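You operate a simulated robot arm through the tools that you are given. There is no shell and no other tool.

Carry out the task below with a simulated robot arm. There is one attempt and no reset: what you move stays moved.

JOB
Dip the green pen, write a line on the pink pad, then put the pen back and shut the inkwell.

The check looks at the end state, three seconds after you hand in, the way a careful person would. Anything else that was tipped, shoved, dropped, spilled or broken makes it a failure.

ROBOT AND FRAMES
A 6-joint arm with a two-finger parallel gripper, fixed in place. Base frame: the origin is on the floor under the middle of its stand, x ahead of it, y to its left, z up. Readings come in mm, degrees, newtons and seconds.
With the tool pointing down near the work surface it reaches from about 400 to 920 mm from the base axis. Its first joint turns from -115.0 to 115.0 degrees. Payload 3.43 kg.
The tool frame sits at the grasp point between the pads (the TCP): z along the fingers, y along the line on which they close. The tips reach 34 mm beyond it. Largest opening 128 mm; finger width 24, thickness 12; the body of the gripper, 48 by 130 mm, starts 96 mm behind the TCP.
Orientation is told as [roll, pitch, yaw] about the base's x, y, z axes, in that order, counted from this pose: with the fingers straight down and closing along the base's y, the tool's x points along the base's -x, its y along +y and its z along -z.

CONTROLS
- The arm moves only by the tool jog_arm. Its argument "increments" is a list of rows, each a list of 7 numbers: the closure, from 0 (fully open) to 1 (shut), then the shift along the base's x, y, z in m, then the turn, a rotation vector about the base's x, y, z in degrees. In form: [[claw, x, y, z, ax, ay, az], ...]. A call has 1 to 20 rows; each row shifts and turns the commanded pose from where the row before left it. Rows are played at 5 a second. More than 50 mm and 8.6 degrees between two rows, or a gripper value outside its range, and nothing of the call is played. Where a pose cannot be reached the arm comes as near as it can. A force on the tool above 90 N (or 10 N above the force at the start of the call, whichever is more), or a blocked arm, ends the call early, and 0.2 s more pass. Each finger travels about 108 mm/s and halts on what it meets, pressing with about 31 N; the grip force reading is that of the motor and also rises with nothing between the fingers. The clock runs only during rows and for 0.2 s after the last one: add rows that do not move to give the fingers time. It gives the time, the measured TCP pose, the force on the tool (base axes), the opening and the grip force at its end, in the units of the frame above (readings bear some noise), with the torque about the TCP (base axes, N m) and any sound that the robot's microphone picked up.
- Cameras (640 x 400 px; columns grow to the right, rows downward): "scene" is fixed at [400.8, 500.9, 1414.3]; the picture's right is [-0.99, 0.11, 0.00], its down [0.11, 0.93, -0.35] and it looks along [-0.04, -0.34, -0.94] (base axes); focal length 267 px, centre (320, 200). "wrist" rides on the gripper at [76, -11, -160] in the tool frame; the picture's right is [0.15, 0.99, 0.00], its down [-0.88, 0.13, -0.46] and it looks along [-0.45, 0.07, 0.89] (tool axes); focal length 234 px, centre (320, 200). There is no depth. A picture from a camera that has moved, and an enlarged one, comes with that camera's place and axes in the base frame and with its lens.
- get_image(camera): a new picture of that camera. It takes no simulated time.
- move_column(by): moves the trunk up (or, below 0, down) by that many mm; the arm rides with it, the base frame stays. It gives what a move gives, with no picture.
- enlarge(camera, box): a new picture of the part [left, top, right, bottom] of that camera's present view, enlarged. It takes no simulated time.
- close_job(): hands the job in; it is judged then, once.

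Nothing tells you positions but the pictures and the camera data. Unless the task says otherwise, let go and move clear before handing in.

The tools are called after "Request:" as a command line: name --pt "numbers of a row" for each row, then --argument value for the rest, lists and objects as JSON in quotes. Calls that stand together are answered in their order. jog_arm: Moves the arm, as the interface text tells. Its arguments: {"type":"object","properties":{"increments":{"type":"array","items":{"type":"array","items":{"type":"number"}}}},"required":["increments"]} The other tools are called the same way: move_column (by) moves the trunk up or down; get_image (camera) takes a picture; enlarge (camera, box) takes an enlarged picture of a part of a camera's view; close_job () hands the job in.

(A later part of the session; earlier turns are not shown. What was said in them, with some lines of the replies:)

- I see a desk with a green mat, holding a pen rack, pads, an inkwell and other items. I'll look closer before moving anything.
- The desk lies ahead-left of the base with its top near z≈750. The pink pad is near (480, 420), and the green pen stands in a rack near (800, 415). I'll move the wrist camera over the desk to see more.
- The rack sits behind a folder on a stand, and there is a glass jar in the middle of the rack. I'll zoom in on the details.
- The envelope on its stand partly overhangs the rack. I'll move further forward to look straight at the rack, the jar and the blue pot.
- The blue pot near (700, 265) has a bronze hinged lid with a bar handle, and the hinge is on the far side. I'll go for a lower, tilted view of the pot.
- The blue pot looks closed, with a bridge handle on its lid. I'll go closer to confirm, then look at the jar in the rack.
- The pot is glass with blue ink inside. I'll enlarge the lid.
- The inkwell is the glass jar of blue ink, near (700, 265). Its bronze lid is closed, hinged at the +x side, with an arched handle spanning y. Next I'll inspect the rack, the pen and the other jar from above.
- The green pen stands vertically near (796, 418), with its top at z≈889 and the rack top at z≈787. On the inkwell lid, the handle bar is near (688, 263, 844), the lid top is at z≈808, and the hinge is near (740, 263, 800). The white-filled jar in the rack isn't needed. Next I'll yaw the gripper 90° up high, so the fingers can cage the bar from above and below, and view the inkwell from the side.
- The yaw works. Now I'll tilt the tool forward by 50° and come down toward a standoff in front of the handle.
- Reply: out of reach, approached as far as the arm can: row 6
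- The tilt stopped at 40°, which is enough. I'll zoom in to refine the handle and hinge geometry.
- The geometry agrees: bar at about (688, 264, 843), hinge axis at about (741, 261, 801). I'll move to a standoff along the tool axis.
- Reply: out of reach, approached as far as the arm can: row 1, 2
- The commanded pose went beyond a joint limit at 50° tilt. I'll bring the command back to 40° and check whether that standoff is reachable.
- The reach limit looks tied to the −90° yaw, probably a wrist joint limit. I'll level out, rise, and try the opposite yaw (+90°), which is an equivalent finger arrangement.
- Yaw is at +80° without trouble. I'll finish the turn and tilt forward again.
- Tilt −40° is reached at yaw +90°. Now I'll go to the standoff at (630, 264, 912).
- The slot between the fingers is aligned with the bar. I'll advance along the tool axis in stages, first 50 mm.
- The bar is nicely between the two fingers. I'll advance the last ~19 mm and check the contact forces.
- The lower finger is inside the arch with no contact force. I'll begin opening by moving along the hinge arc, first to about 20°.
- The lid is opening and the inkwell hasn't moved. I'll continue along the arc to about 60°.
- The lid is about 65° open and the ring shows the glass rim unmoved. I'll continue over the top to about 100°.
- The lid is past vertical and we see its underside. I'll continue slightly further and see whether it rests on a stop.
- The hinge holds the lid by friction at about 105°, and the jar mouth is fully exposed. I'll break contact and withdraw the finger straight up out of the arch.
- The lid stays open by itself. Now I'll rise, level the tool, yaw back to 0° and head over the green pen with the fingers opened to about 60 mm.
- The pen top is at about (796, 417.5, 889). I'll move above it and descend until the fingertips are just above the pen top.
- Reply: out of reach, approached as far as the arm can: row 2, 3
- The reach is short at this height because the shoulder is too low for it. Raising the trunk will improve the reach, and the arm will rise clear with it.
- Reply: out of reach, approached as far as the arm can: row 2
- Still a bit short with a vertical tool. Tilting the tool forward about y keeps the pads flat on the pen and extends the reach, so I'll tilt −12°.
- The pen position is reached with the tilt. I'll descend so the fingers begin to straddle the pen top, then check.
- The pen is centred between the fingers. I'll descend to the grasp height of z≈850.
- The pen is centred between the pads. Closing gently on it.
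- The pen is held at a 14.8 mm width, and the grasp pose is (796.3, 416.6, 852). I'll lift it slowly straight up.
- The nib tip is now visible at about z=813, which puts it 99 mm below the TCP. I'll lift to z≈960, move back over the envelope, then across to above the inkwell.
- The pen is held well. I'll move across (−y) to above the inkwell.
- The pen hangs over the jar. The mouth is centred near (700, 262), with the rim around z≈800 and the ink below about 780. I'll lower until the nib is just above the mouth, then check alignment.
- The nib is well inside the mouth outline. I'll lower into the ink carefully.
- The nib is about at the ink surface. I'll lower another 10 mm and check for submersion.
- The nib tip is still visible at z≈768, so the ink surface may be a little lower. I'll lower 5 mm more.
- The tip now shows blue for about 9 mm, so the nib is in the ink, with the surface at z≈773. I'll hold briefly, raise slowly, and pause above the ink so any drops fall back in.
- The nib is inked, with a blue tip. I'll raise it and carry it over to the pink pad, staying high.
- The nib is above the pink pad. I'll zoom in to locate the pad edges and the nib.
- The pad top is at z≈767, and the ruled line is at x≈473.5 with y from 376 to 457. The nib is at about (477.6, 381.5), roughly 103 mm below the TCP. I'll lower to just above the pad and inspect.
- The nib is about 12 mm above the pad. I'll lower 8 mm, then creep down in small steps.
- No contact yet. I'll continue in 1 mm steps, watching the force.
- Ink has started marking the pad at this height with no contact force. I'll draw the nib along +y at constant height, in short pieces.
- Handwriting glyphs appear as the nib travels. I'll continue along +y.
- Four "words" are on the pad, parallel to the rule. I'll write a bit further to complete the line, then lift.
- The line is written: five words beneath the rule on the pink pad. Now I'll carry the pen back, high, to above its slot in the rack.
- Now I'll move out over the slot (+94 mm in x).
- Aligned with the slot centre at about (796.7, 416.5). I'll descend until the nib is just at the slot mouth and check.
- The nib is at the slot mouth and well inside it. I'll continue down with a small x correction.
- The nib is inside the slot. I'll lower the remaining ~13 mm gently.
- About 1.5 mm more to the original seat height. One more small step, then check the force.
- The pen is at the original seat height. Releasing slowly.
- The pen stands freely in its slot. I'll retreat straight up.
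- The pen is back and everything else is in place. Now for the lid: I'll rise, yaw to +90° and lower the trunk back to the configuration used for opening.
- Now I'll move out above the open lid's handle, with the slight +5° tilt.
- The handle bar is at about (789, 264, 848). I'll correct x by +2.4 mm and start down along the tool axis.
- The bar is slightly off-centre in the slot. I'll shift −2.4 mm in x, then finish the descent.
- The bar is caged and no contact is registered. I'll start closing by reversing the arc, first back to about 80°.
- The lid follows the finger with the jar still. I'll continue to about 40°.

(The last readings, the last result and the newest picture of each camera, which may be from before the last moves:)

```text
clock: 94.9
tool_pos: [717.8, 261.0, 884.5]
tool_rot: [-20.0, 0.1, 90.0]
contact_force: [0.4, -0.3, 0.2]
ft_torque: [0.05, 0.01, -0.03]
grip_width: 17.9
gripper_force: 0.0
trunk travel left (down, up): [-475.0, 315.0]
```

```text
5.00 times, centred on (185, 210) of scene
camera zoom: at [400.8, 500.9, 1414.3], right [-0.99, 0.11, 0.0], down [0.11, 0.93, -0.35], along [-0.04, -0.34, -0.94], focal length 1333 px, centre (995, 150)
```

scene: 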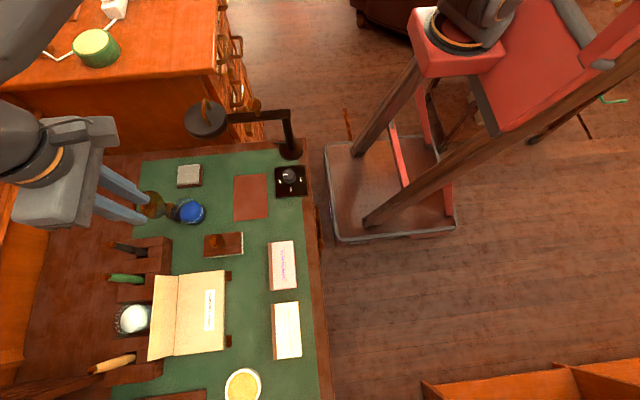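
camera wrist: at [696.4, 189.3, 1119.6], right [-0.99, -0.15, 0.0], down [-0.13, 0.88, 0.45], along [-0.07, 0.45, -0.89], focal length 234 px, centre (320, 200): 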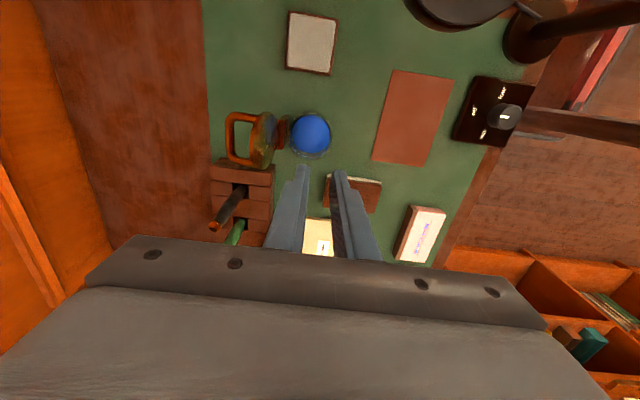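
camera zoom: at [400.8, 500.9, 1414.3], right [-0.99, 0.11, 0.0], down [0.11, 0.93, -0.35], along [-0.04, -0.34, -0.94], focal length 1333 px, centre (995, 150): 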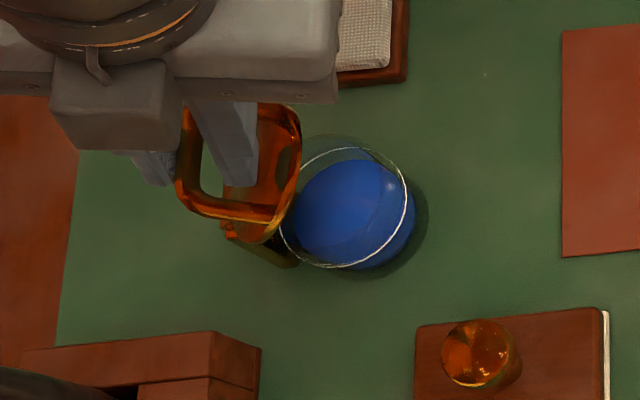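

About 45° open now. I'll continue down to about 20°.

Request:
jog_arm --pt "0.859 -0.0064 0 -0.0018 0 -2.5 0" --pt "0.859 -0.0063 0 -0.0023 0 -2.5 0" --pt "0.859 -0.0061 0 -0.0029 0 -2.5 0" --pt "0.859 -0.0059 0 -0.0035 0 -2.5 0" --pt "0.859 0 0 0 0 0 0"

Request:
enlarge --camera "wrist" --box '[260, 90, 400, 230]'

Request:
enlarge --camera "scene" --box '[130, 170, 240, 250]'

```text
clock: 96.1
tool_pos: [691.8, 260.4, 874.0]
tool_rot: [-30.1, 0.0, 90.1]
contact_force: [-0.2, 0.3, 0.1]
ft_torque: [0.0, 0.0, 0.02]
grip_width: 18.1
gripper_force: 0.0
trunk travel left (down, up): [-475.0, 315.0]
```

```text
2.86 times, centred on (330, 160) of wrist
camera zoom: at [620.4, 187.0, 1018.4], right [-0.86, -0.15, -0.5], down [-0.34, 0.88, 0.33], along [0.39, 0.45, -0.8], focal length 669 px, centre (291, 314)
```

zoom: 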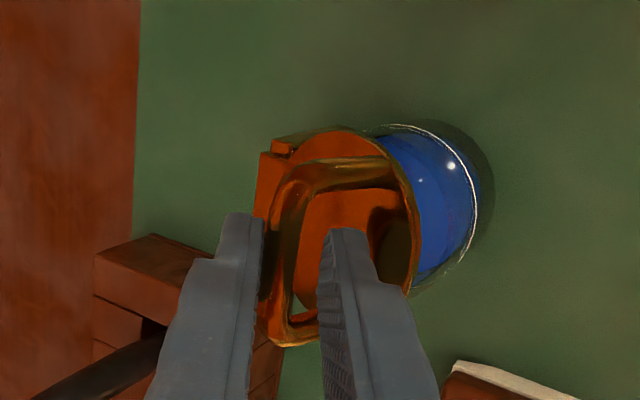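

```text
5.00 times, centred on (185, 210) of scene
camera zoom: at [400.8, 500.9, 1414.3], right [-0.99, 0.11, 0.0], down [0.11, 0.93, -0.35], along [-0.04, -0.34, -0.94], focal length 1333 px, centre (995, 150)
```

zoom: 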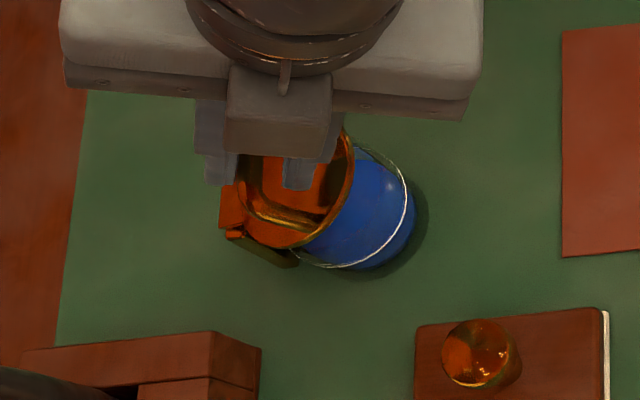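

About 25° left. I'll bring it down gently to near closed.

Request:
jog_arm --pt "0.859 -0.0056 0 -0.0039 0 -2.5 0" --pt "0.859 -0.0052 0 -0.0044 0 -2.5 0" --pt "0.859 -0.0047 0 -0.0048 0 -2.5 0" --pt "0.859 0 0 0 0 0 0"

Request:
enlarge --camera "wrist" --box '[260, 90, 400, 230]'

Request:
enlarge --camera "scene" --box '[130, 170, 240, 250]'

```text
clock: 97.1
tool_pos: [676.0, 261.2, 860.9]
tool_rot: [-37.6, 0.0, 89.9]
contact_force: [-0.3, -0.4, 0.4]
ft_torque: [0.0, 0.01, 0.01]
grip_width: 17.9
gripper_force: 0.0
trunk travel left (down, up): [-475.0, 315.0]
```

```text
2.86 times, centred on (330, 160) of wrist
camera zoom: at [586.3, 187.0, 995.1], right [-0.78, -0.15, -0.6], down [-0.38, 0.88, 0.28], along [0.49, 0.45, -0.75], focal length 669 px, centre (291, 314)
```

zoom: 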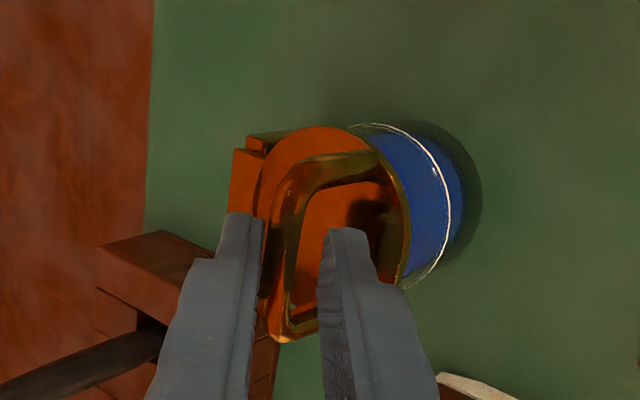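

```text
5.00 times, centred on (185, 210) of scene
camera zoom: at [400.8, 500.9, 1414.3], right [-0.99, 0.11, 0.0], down [0.11, 0.93, -0.35], along [-0.04, -0.34, -0.94], focal length 1333 px, centre (995, 150)
```

zoom: 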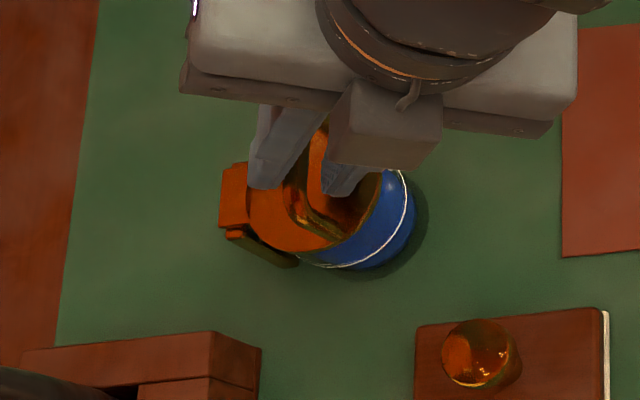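

Nearly closed. One more arc step, then check the contact force as the lid seats.

Request:
jog_arm --pt "0.859 -0.002 0 -0.0027 0 -1.2 0" --pt "0.859 -0.002 0 -0.0027 0 -1.2 0" --pt "0.859 0 0 0 0 0 0"

Request:
enlarge --camera "wrist" --box '[270, 100, 380, 210]'

Request:
enlarge --camera "scene" --box '[150, 170, 230, 240]'

```text
clock: 97.9
tool_pos: [673.5, 262.7, 856.7]
tool_rot: [-39.9, 0.2, 90.1]
contact_force: [0.2, 0.2, -0.6]
ft_torque: [-0.02, 0.03, 0.03]
grip_width: 18.2
gripper_force: 0.2
trunk travel left (down, up): [-475.0, 315.0]
```

```text
3.64 times, centred on (325, 155) of wrist
camera zoom: at [577.0, 187.7, 986.1], right [-0.76, -0.15, -0.63], down [-0.39, 0.88, 0.26], along [0.52, 0.45, -0.73], focal length 852 px, centre (302, 364)
```

zoom: 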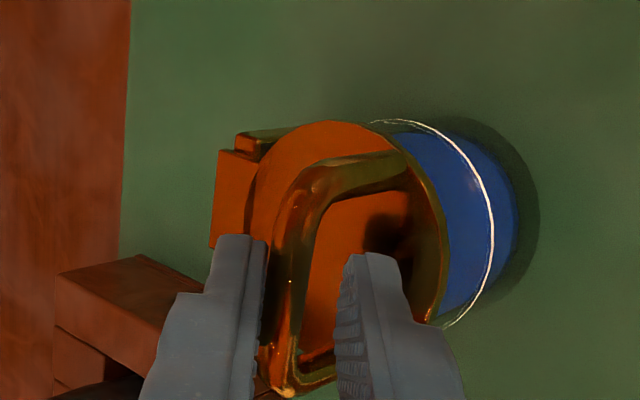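

```text
5.71 times, centred on (190, 205) of scene
camera zoom: at [400.8, 500.9, 1414.3], right [-0.99, 0.11, 0.0], down [0.11, 0.93, -0.35], along [-0.04, -0.34, -0.94], focal length 1524 px, centre (1063, 171)
```

zoom: 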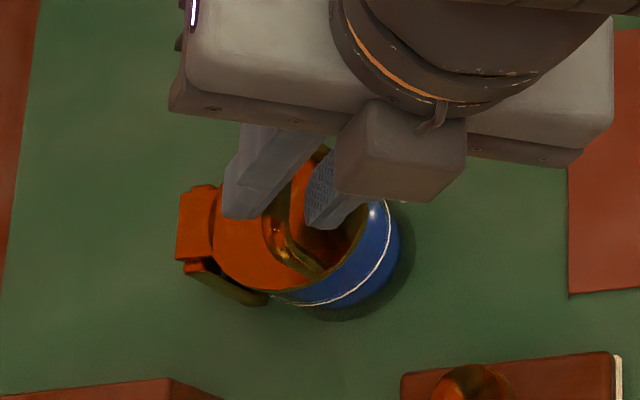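

It looks the same as the original closed view. I'll press 1 mm at a time in the closing direction to confirm it seats.

Request:
jog_arm --pt "0.859 -0.0008 0 -0.0007 0 0 0" --pt "0.859 0 0 0 0 0 0" --pt "0.859 0 0 0 0 0 0"

Request:
jog_arm --pt "0.859 -0.0008 0 -0.0007 0 0 0" --pt "0.859 0 0 0 0 0 0" --pt "0.859 0 0 0 0 0 0"

Request:
enlarge --camera "scene" --box '[150, 170, 230, 240]'

Request:
enlarge --camera "wrist" --box '[270, 100, 380, 210]'

```text
clock: 98.7
tool_pos: [672.9, 261.8, 855.0]
tool_rot: [-39.9, 0.1, 90.0]
contact_force: [0.7, 0.2, 1.4]
ft_torque: [-0.03, -0.02, 0.0]
grip_width: 19.4
gripper_force: 0.7
trunk travel left (down, up): [-475.0, 315.0]
```

```text
clock: 99.5
tool_pos: [670.9, 262.2, 855.1]
tool_rot: [-39.9, 0.1, 90.0]
contact_force: [4.3, -0.8, 3.3]
ft_torque: [-0.03, -0.1, -0.03]
grip_width: 20.8
gripper_force: 2.7
trunk travel left (down, up): [-475.0, 315.0]
```

```text
5.71 times, centred on (190, 205) of scene
camera zoom: at [400.8, 500.9, 1414.3], right [-0.99, 0.11, 0.0], down [0.11, 0.93, -0.35], along [-0.04, -0.34, -0.94], focal length 1524 px, centre (1063, 171)
```

zoom: 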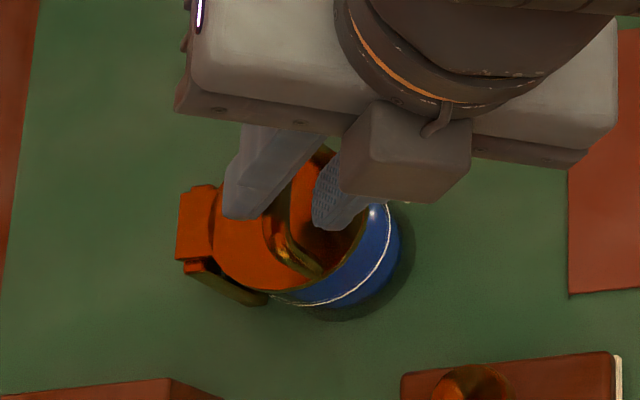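

```text
3.64 times, centred on (325, 155) of wrist
camera zoom: at [575.8, 187.7, 985.0], right [-0.76, -0.15, -0.63], down [-0.39, 0.88, 0.27], along [0.52, 0.45, -0.73], focal length 852 px, centre (302, 364)
```

zoom: 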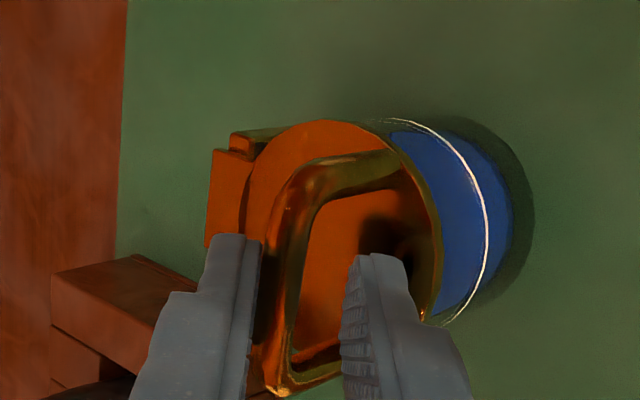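

The lid has seated, with about 5 N of reaction, and the jar hasn't moved. I'll back off to centre the bar in the slot, then withdraw along the tool axis.

Request:
jog_arm --pt "0.859 0.0016 0 0.0014 0 0 0" --pt "0.859 0.0018 0 0.0015 0 0 0" --pt "0.859 0 0 0 0 0 0"

Request:
enlarge --camera "wrist" --box '[270, 100, 380, 210]'

```text
clock: 100.3
tool_pos: [674.3, 262.4, 857.6]
tool_rot: [-39.9, 0.0, 90.1]
contact_force: [-0.3, 0.1, 0.4]
ft_torque: [0.0, -0.04, -0.03]
grip_width: 18.0
gripper_force: 0.0
trunk travel left (down, up): [-475.0, 315.0]
```

```text
3.64 times, centred on (325, 155) of wrist
camera zoom: at [578.5, 187.6, 987.6], right [-0.76, -0.15, -0.63], down [-0.39, 0.88, 0.27], along [0.52, 0.45, -0.73], focal length 852 px, centre (302, 364)
```

zoom: 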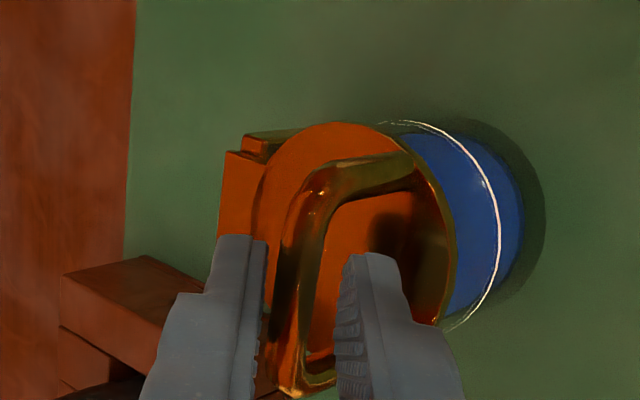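

Contact is released. Withdrawing along the tool axis.

Request:
jog_arm --pt "0.859 -0.0064 0 0.0077 0 0 0" --pt "0.859 -0.0096 0 0.0115 0 0 0" --pt "0.859 -0.0129 0 0.0153 0 0 0" --pt "0.859 -0.0129 0 0.0153 0 0 0" --pt "0.859 -0.0161 0 0.0192 0 0 0" --pt "0.859 0 0 0 0 0 0"

Request:
jog_arm --pt "0.859 -0.02 0 0.03 0 8 0" --pt "0.859 -0.01 0 0.03 0 8 0" --pt "0.859 0 0 0.03 0 8 0" --pt "0.859 0 0 0.02 0 8 0" --pt "0.859 0 0 0 0 8 0" --pt "0.859 0 0 0 0 0 0"

Request:
get_image --camera "scene"

Request:
get_image --camera "wrist"

Request:
enlarge --camera "scene" --box '[150, 180, 220, 240]'

```text
clock: 101.7
tool_pos: [617.5, 260.7, 925.9]
tool_rot: [-40.0, 0.1, 90.0]
contact_force: [-0.2, -0.5, 0.3]
ft_torque: [0.03, -0.03, -0.02]
grip_width: 17.8
gripper_force: 0.1
trunk travel left (down, up): [-475.0, 315.0]
```

```text
clock: 103.1
tool_pos: [586.5, 259.8, 1037.2]
tool_rot: [0.1, 0.0, 89.9]
contact_force: [-0.1, -0.6, -0.8]
ft_torque: [0.02, 0.03, 0.0]
grip_width: 18.2
gripper_force: 0.1
trunk travel left (down, up): [-475.0, 315.0]
```

```text
taken
```

scene: 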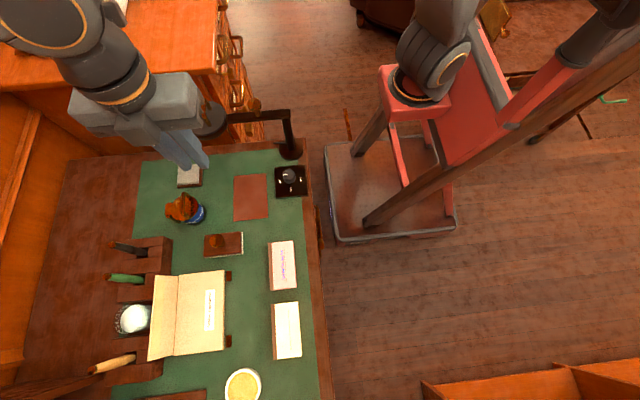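

```text
taken
camera wrist: at [597.1, 186.4, 1196.4], right [-0.99, -0.15, 0.0], down [-0.13, 0.88, 0.46], along [-0.07, 0.45, -0.89], focal length 234 px, centre (320, 200)
```

wrist: 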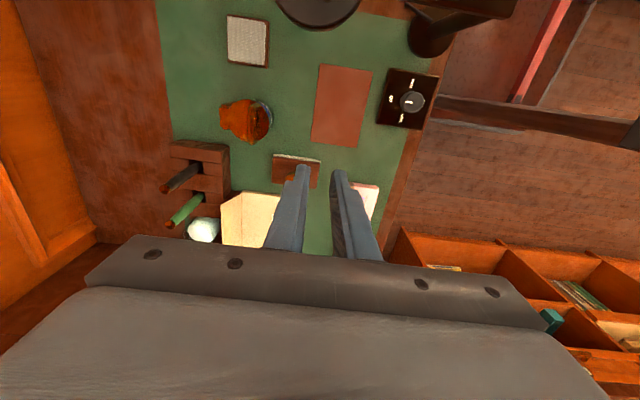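

```text
6.67 times, centred on (185, 210) of scene
camera zoom: at [400.8, 500.9, 1414.3], right [-0.99, 0.11, 0.0], down [0.11, 0.93, -0.35], along [-0.04, -0.34, -0.94], focal length 1778 px, centre (1220, 133)
```

zoom: 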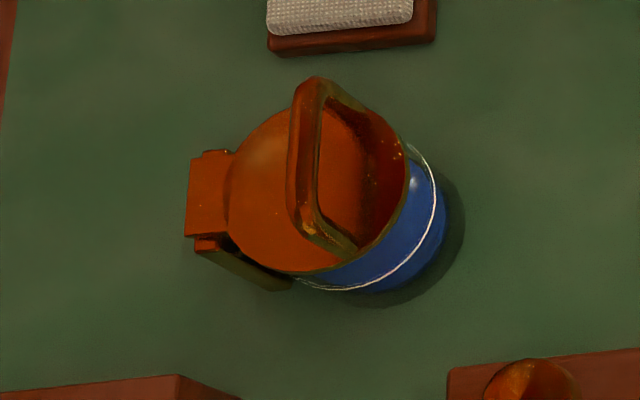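

The inkwell looks identical to its initial closed state. Before handing in, I'll check the pad, the rack and the desk for stray drops.

Request:
enlarge --camera "scene" --box '[250, 230, 320, 300]'

Request:
enlarge --camera "scene" --box '[80, 220, 180, 310]'

Request:
enlarge --camera "scene" --box '[150, 200, 320, 310]'

Request:
enlarge --camera "scene" --box '[60, 220, 260, 400]'

```text
5.71 times, centred on (285, 265) of scene
camera zoom: at [400.8, 500.9, 1414.3], right [-0.99, 0.11, 0.0], down [0.11, 0.93, -0.35], along [-0.04, -0.34, -0.94], focal length 1524 px, centre (520, -171)
```

zoom: 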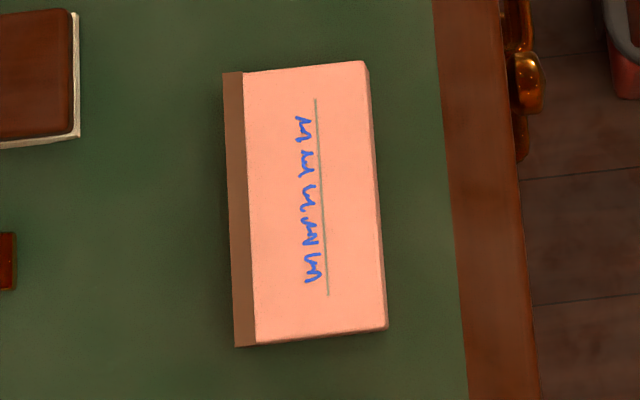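

```text
4.44 times, centred on (130, 265) of scene
camera zoom: at [400.8, 500.9, 1414.3], right [-0.99, 0.11, 0.0], down [0.11, 0.93, -0.35], along [-0.04, -0.34, -0.94], focal length 1185 px, centre (1164, -89)
```

zoom: 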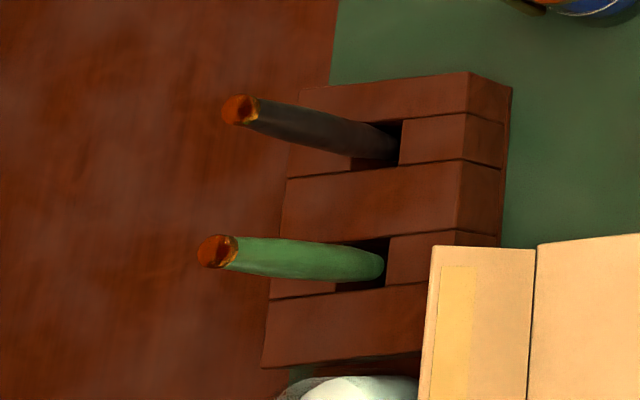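

```text
3.64 times, centred on (235, 255) of scene
camera zoom: at [400.8, 500.9, 1414.3], right [-0.99, 0.11, 0.0], down [0.11, 0.93, -0.35], along [-0.04, -0.34, -0.94], focal length 970 px, centre (629, 0)
```

zoom: 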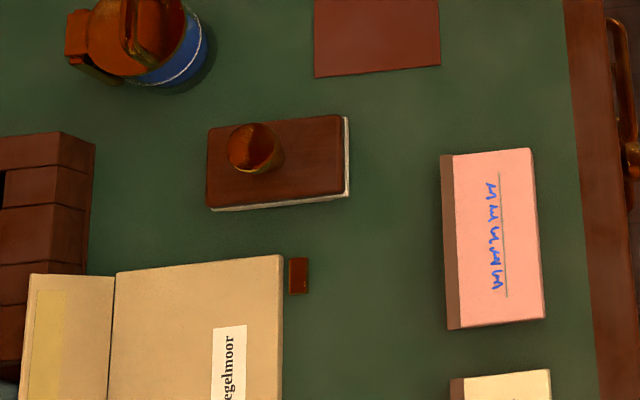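

```text
2.22 times, centred on (160, 310) of scene
camera zoom: at [400.8, 500.9, 1414.3], right [-0.99, 0.11, 0.0], down [0.11, 0.93, -0.35], along [-0.04, -0.34, -0.94], focal length 592 px, centre (676, -44)
```

zoom: 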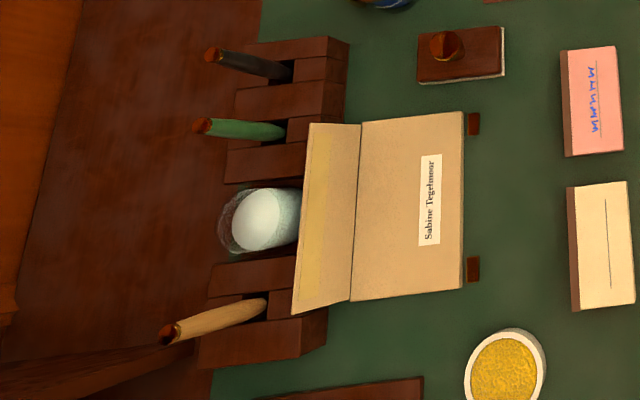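

The written line is on the pink pad, the green pen is upright in its slot, and the inkwell is shut. No drops or displaced items are visible, and the arm is clear, so I'm handing in.

Request:
close_job

```text
The job is handed in.
```

The job is handed in; I haven't seen the check's result. In the final pictures:

- **Pen:** I dipped the green pen and put it back. It stands upright in its slot in the rack, where it started.
- **Writing:** There is a line of blue handwriting on the pink pad, running along the printed rule. The pad did not move.
- **Inkwell:** The lid is closed and looks the same as in the first picture.
- **Everything else:** I saw no spilled ink and nothing knocked or shifted on the desk. The gripper was empty and clear before handing in.
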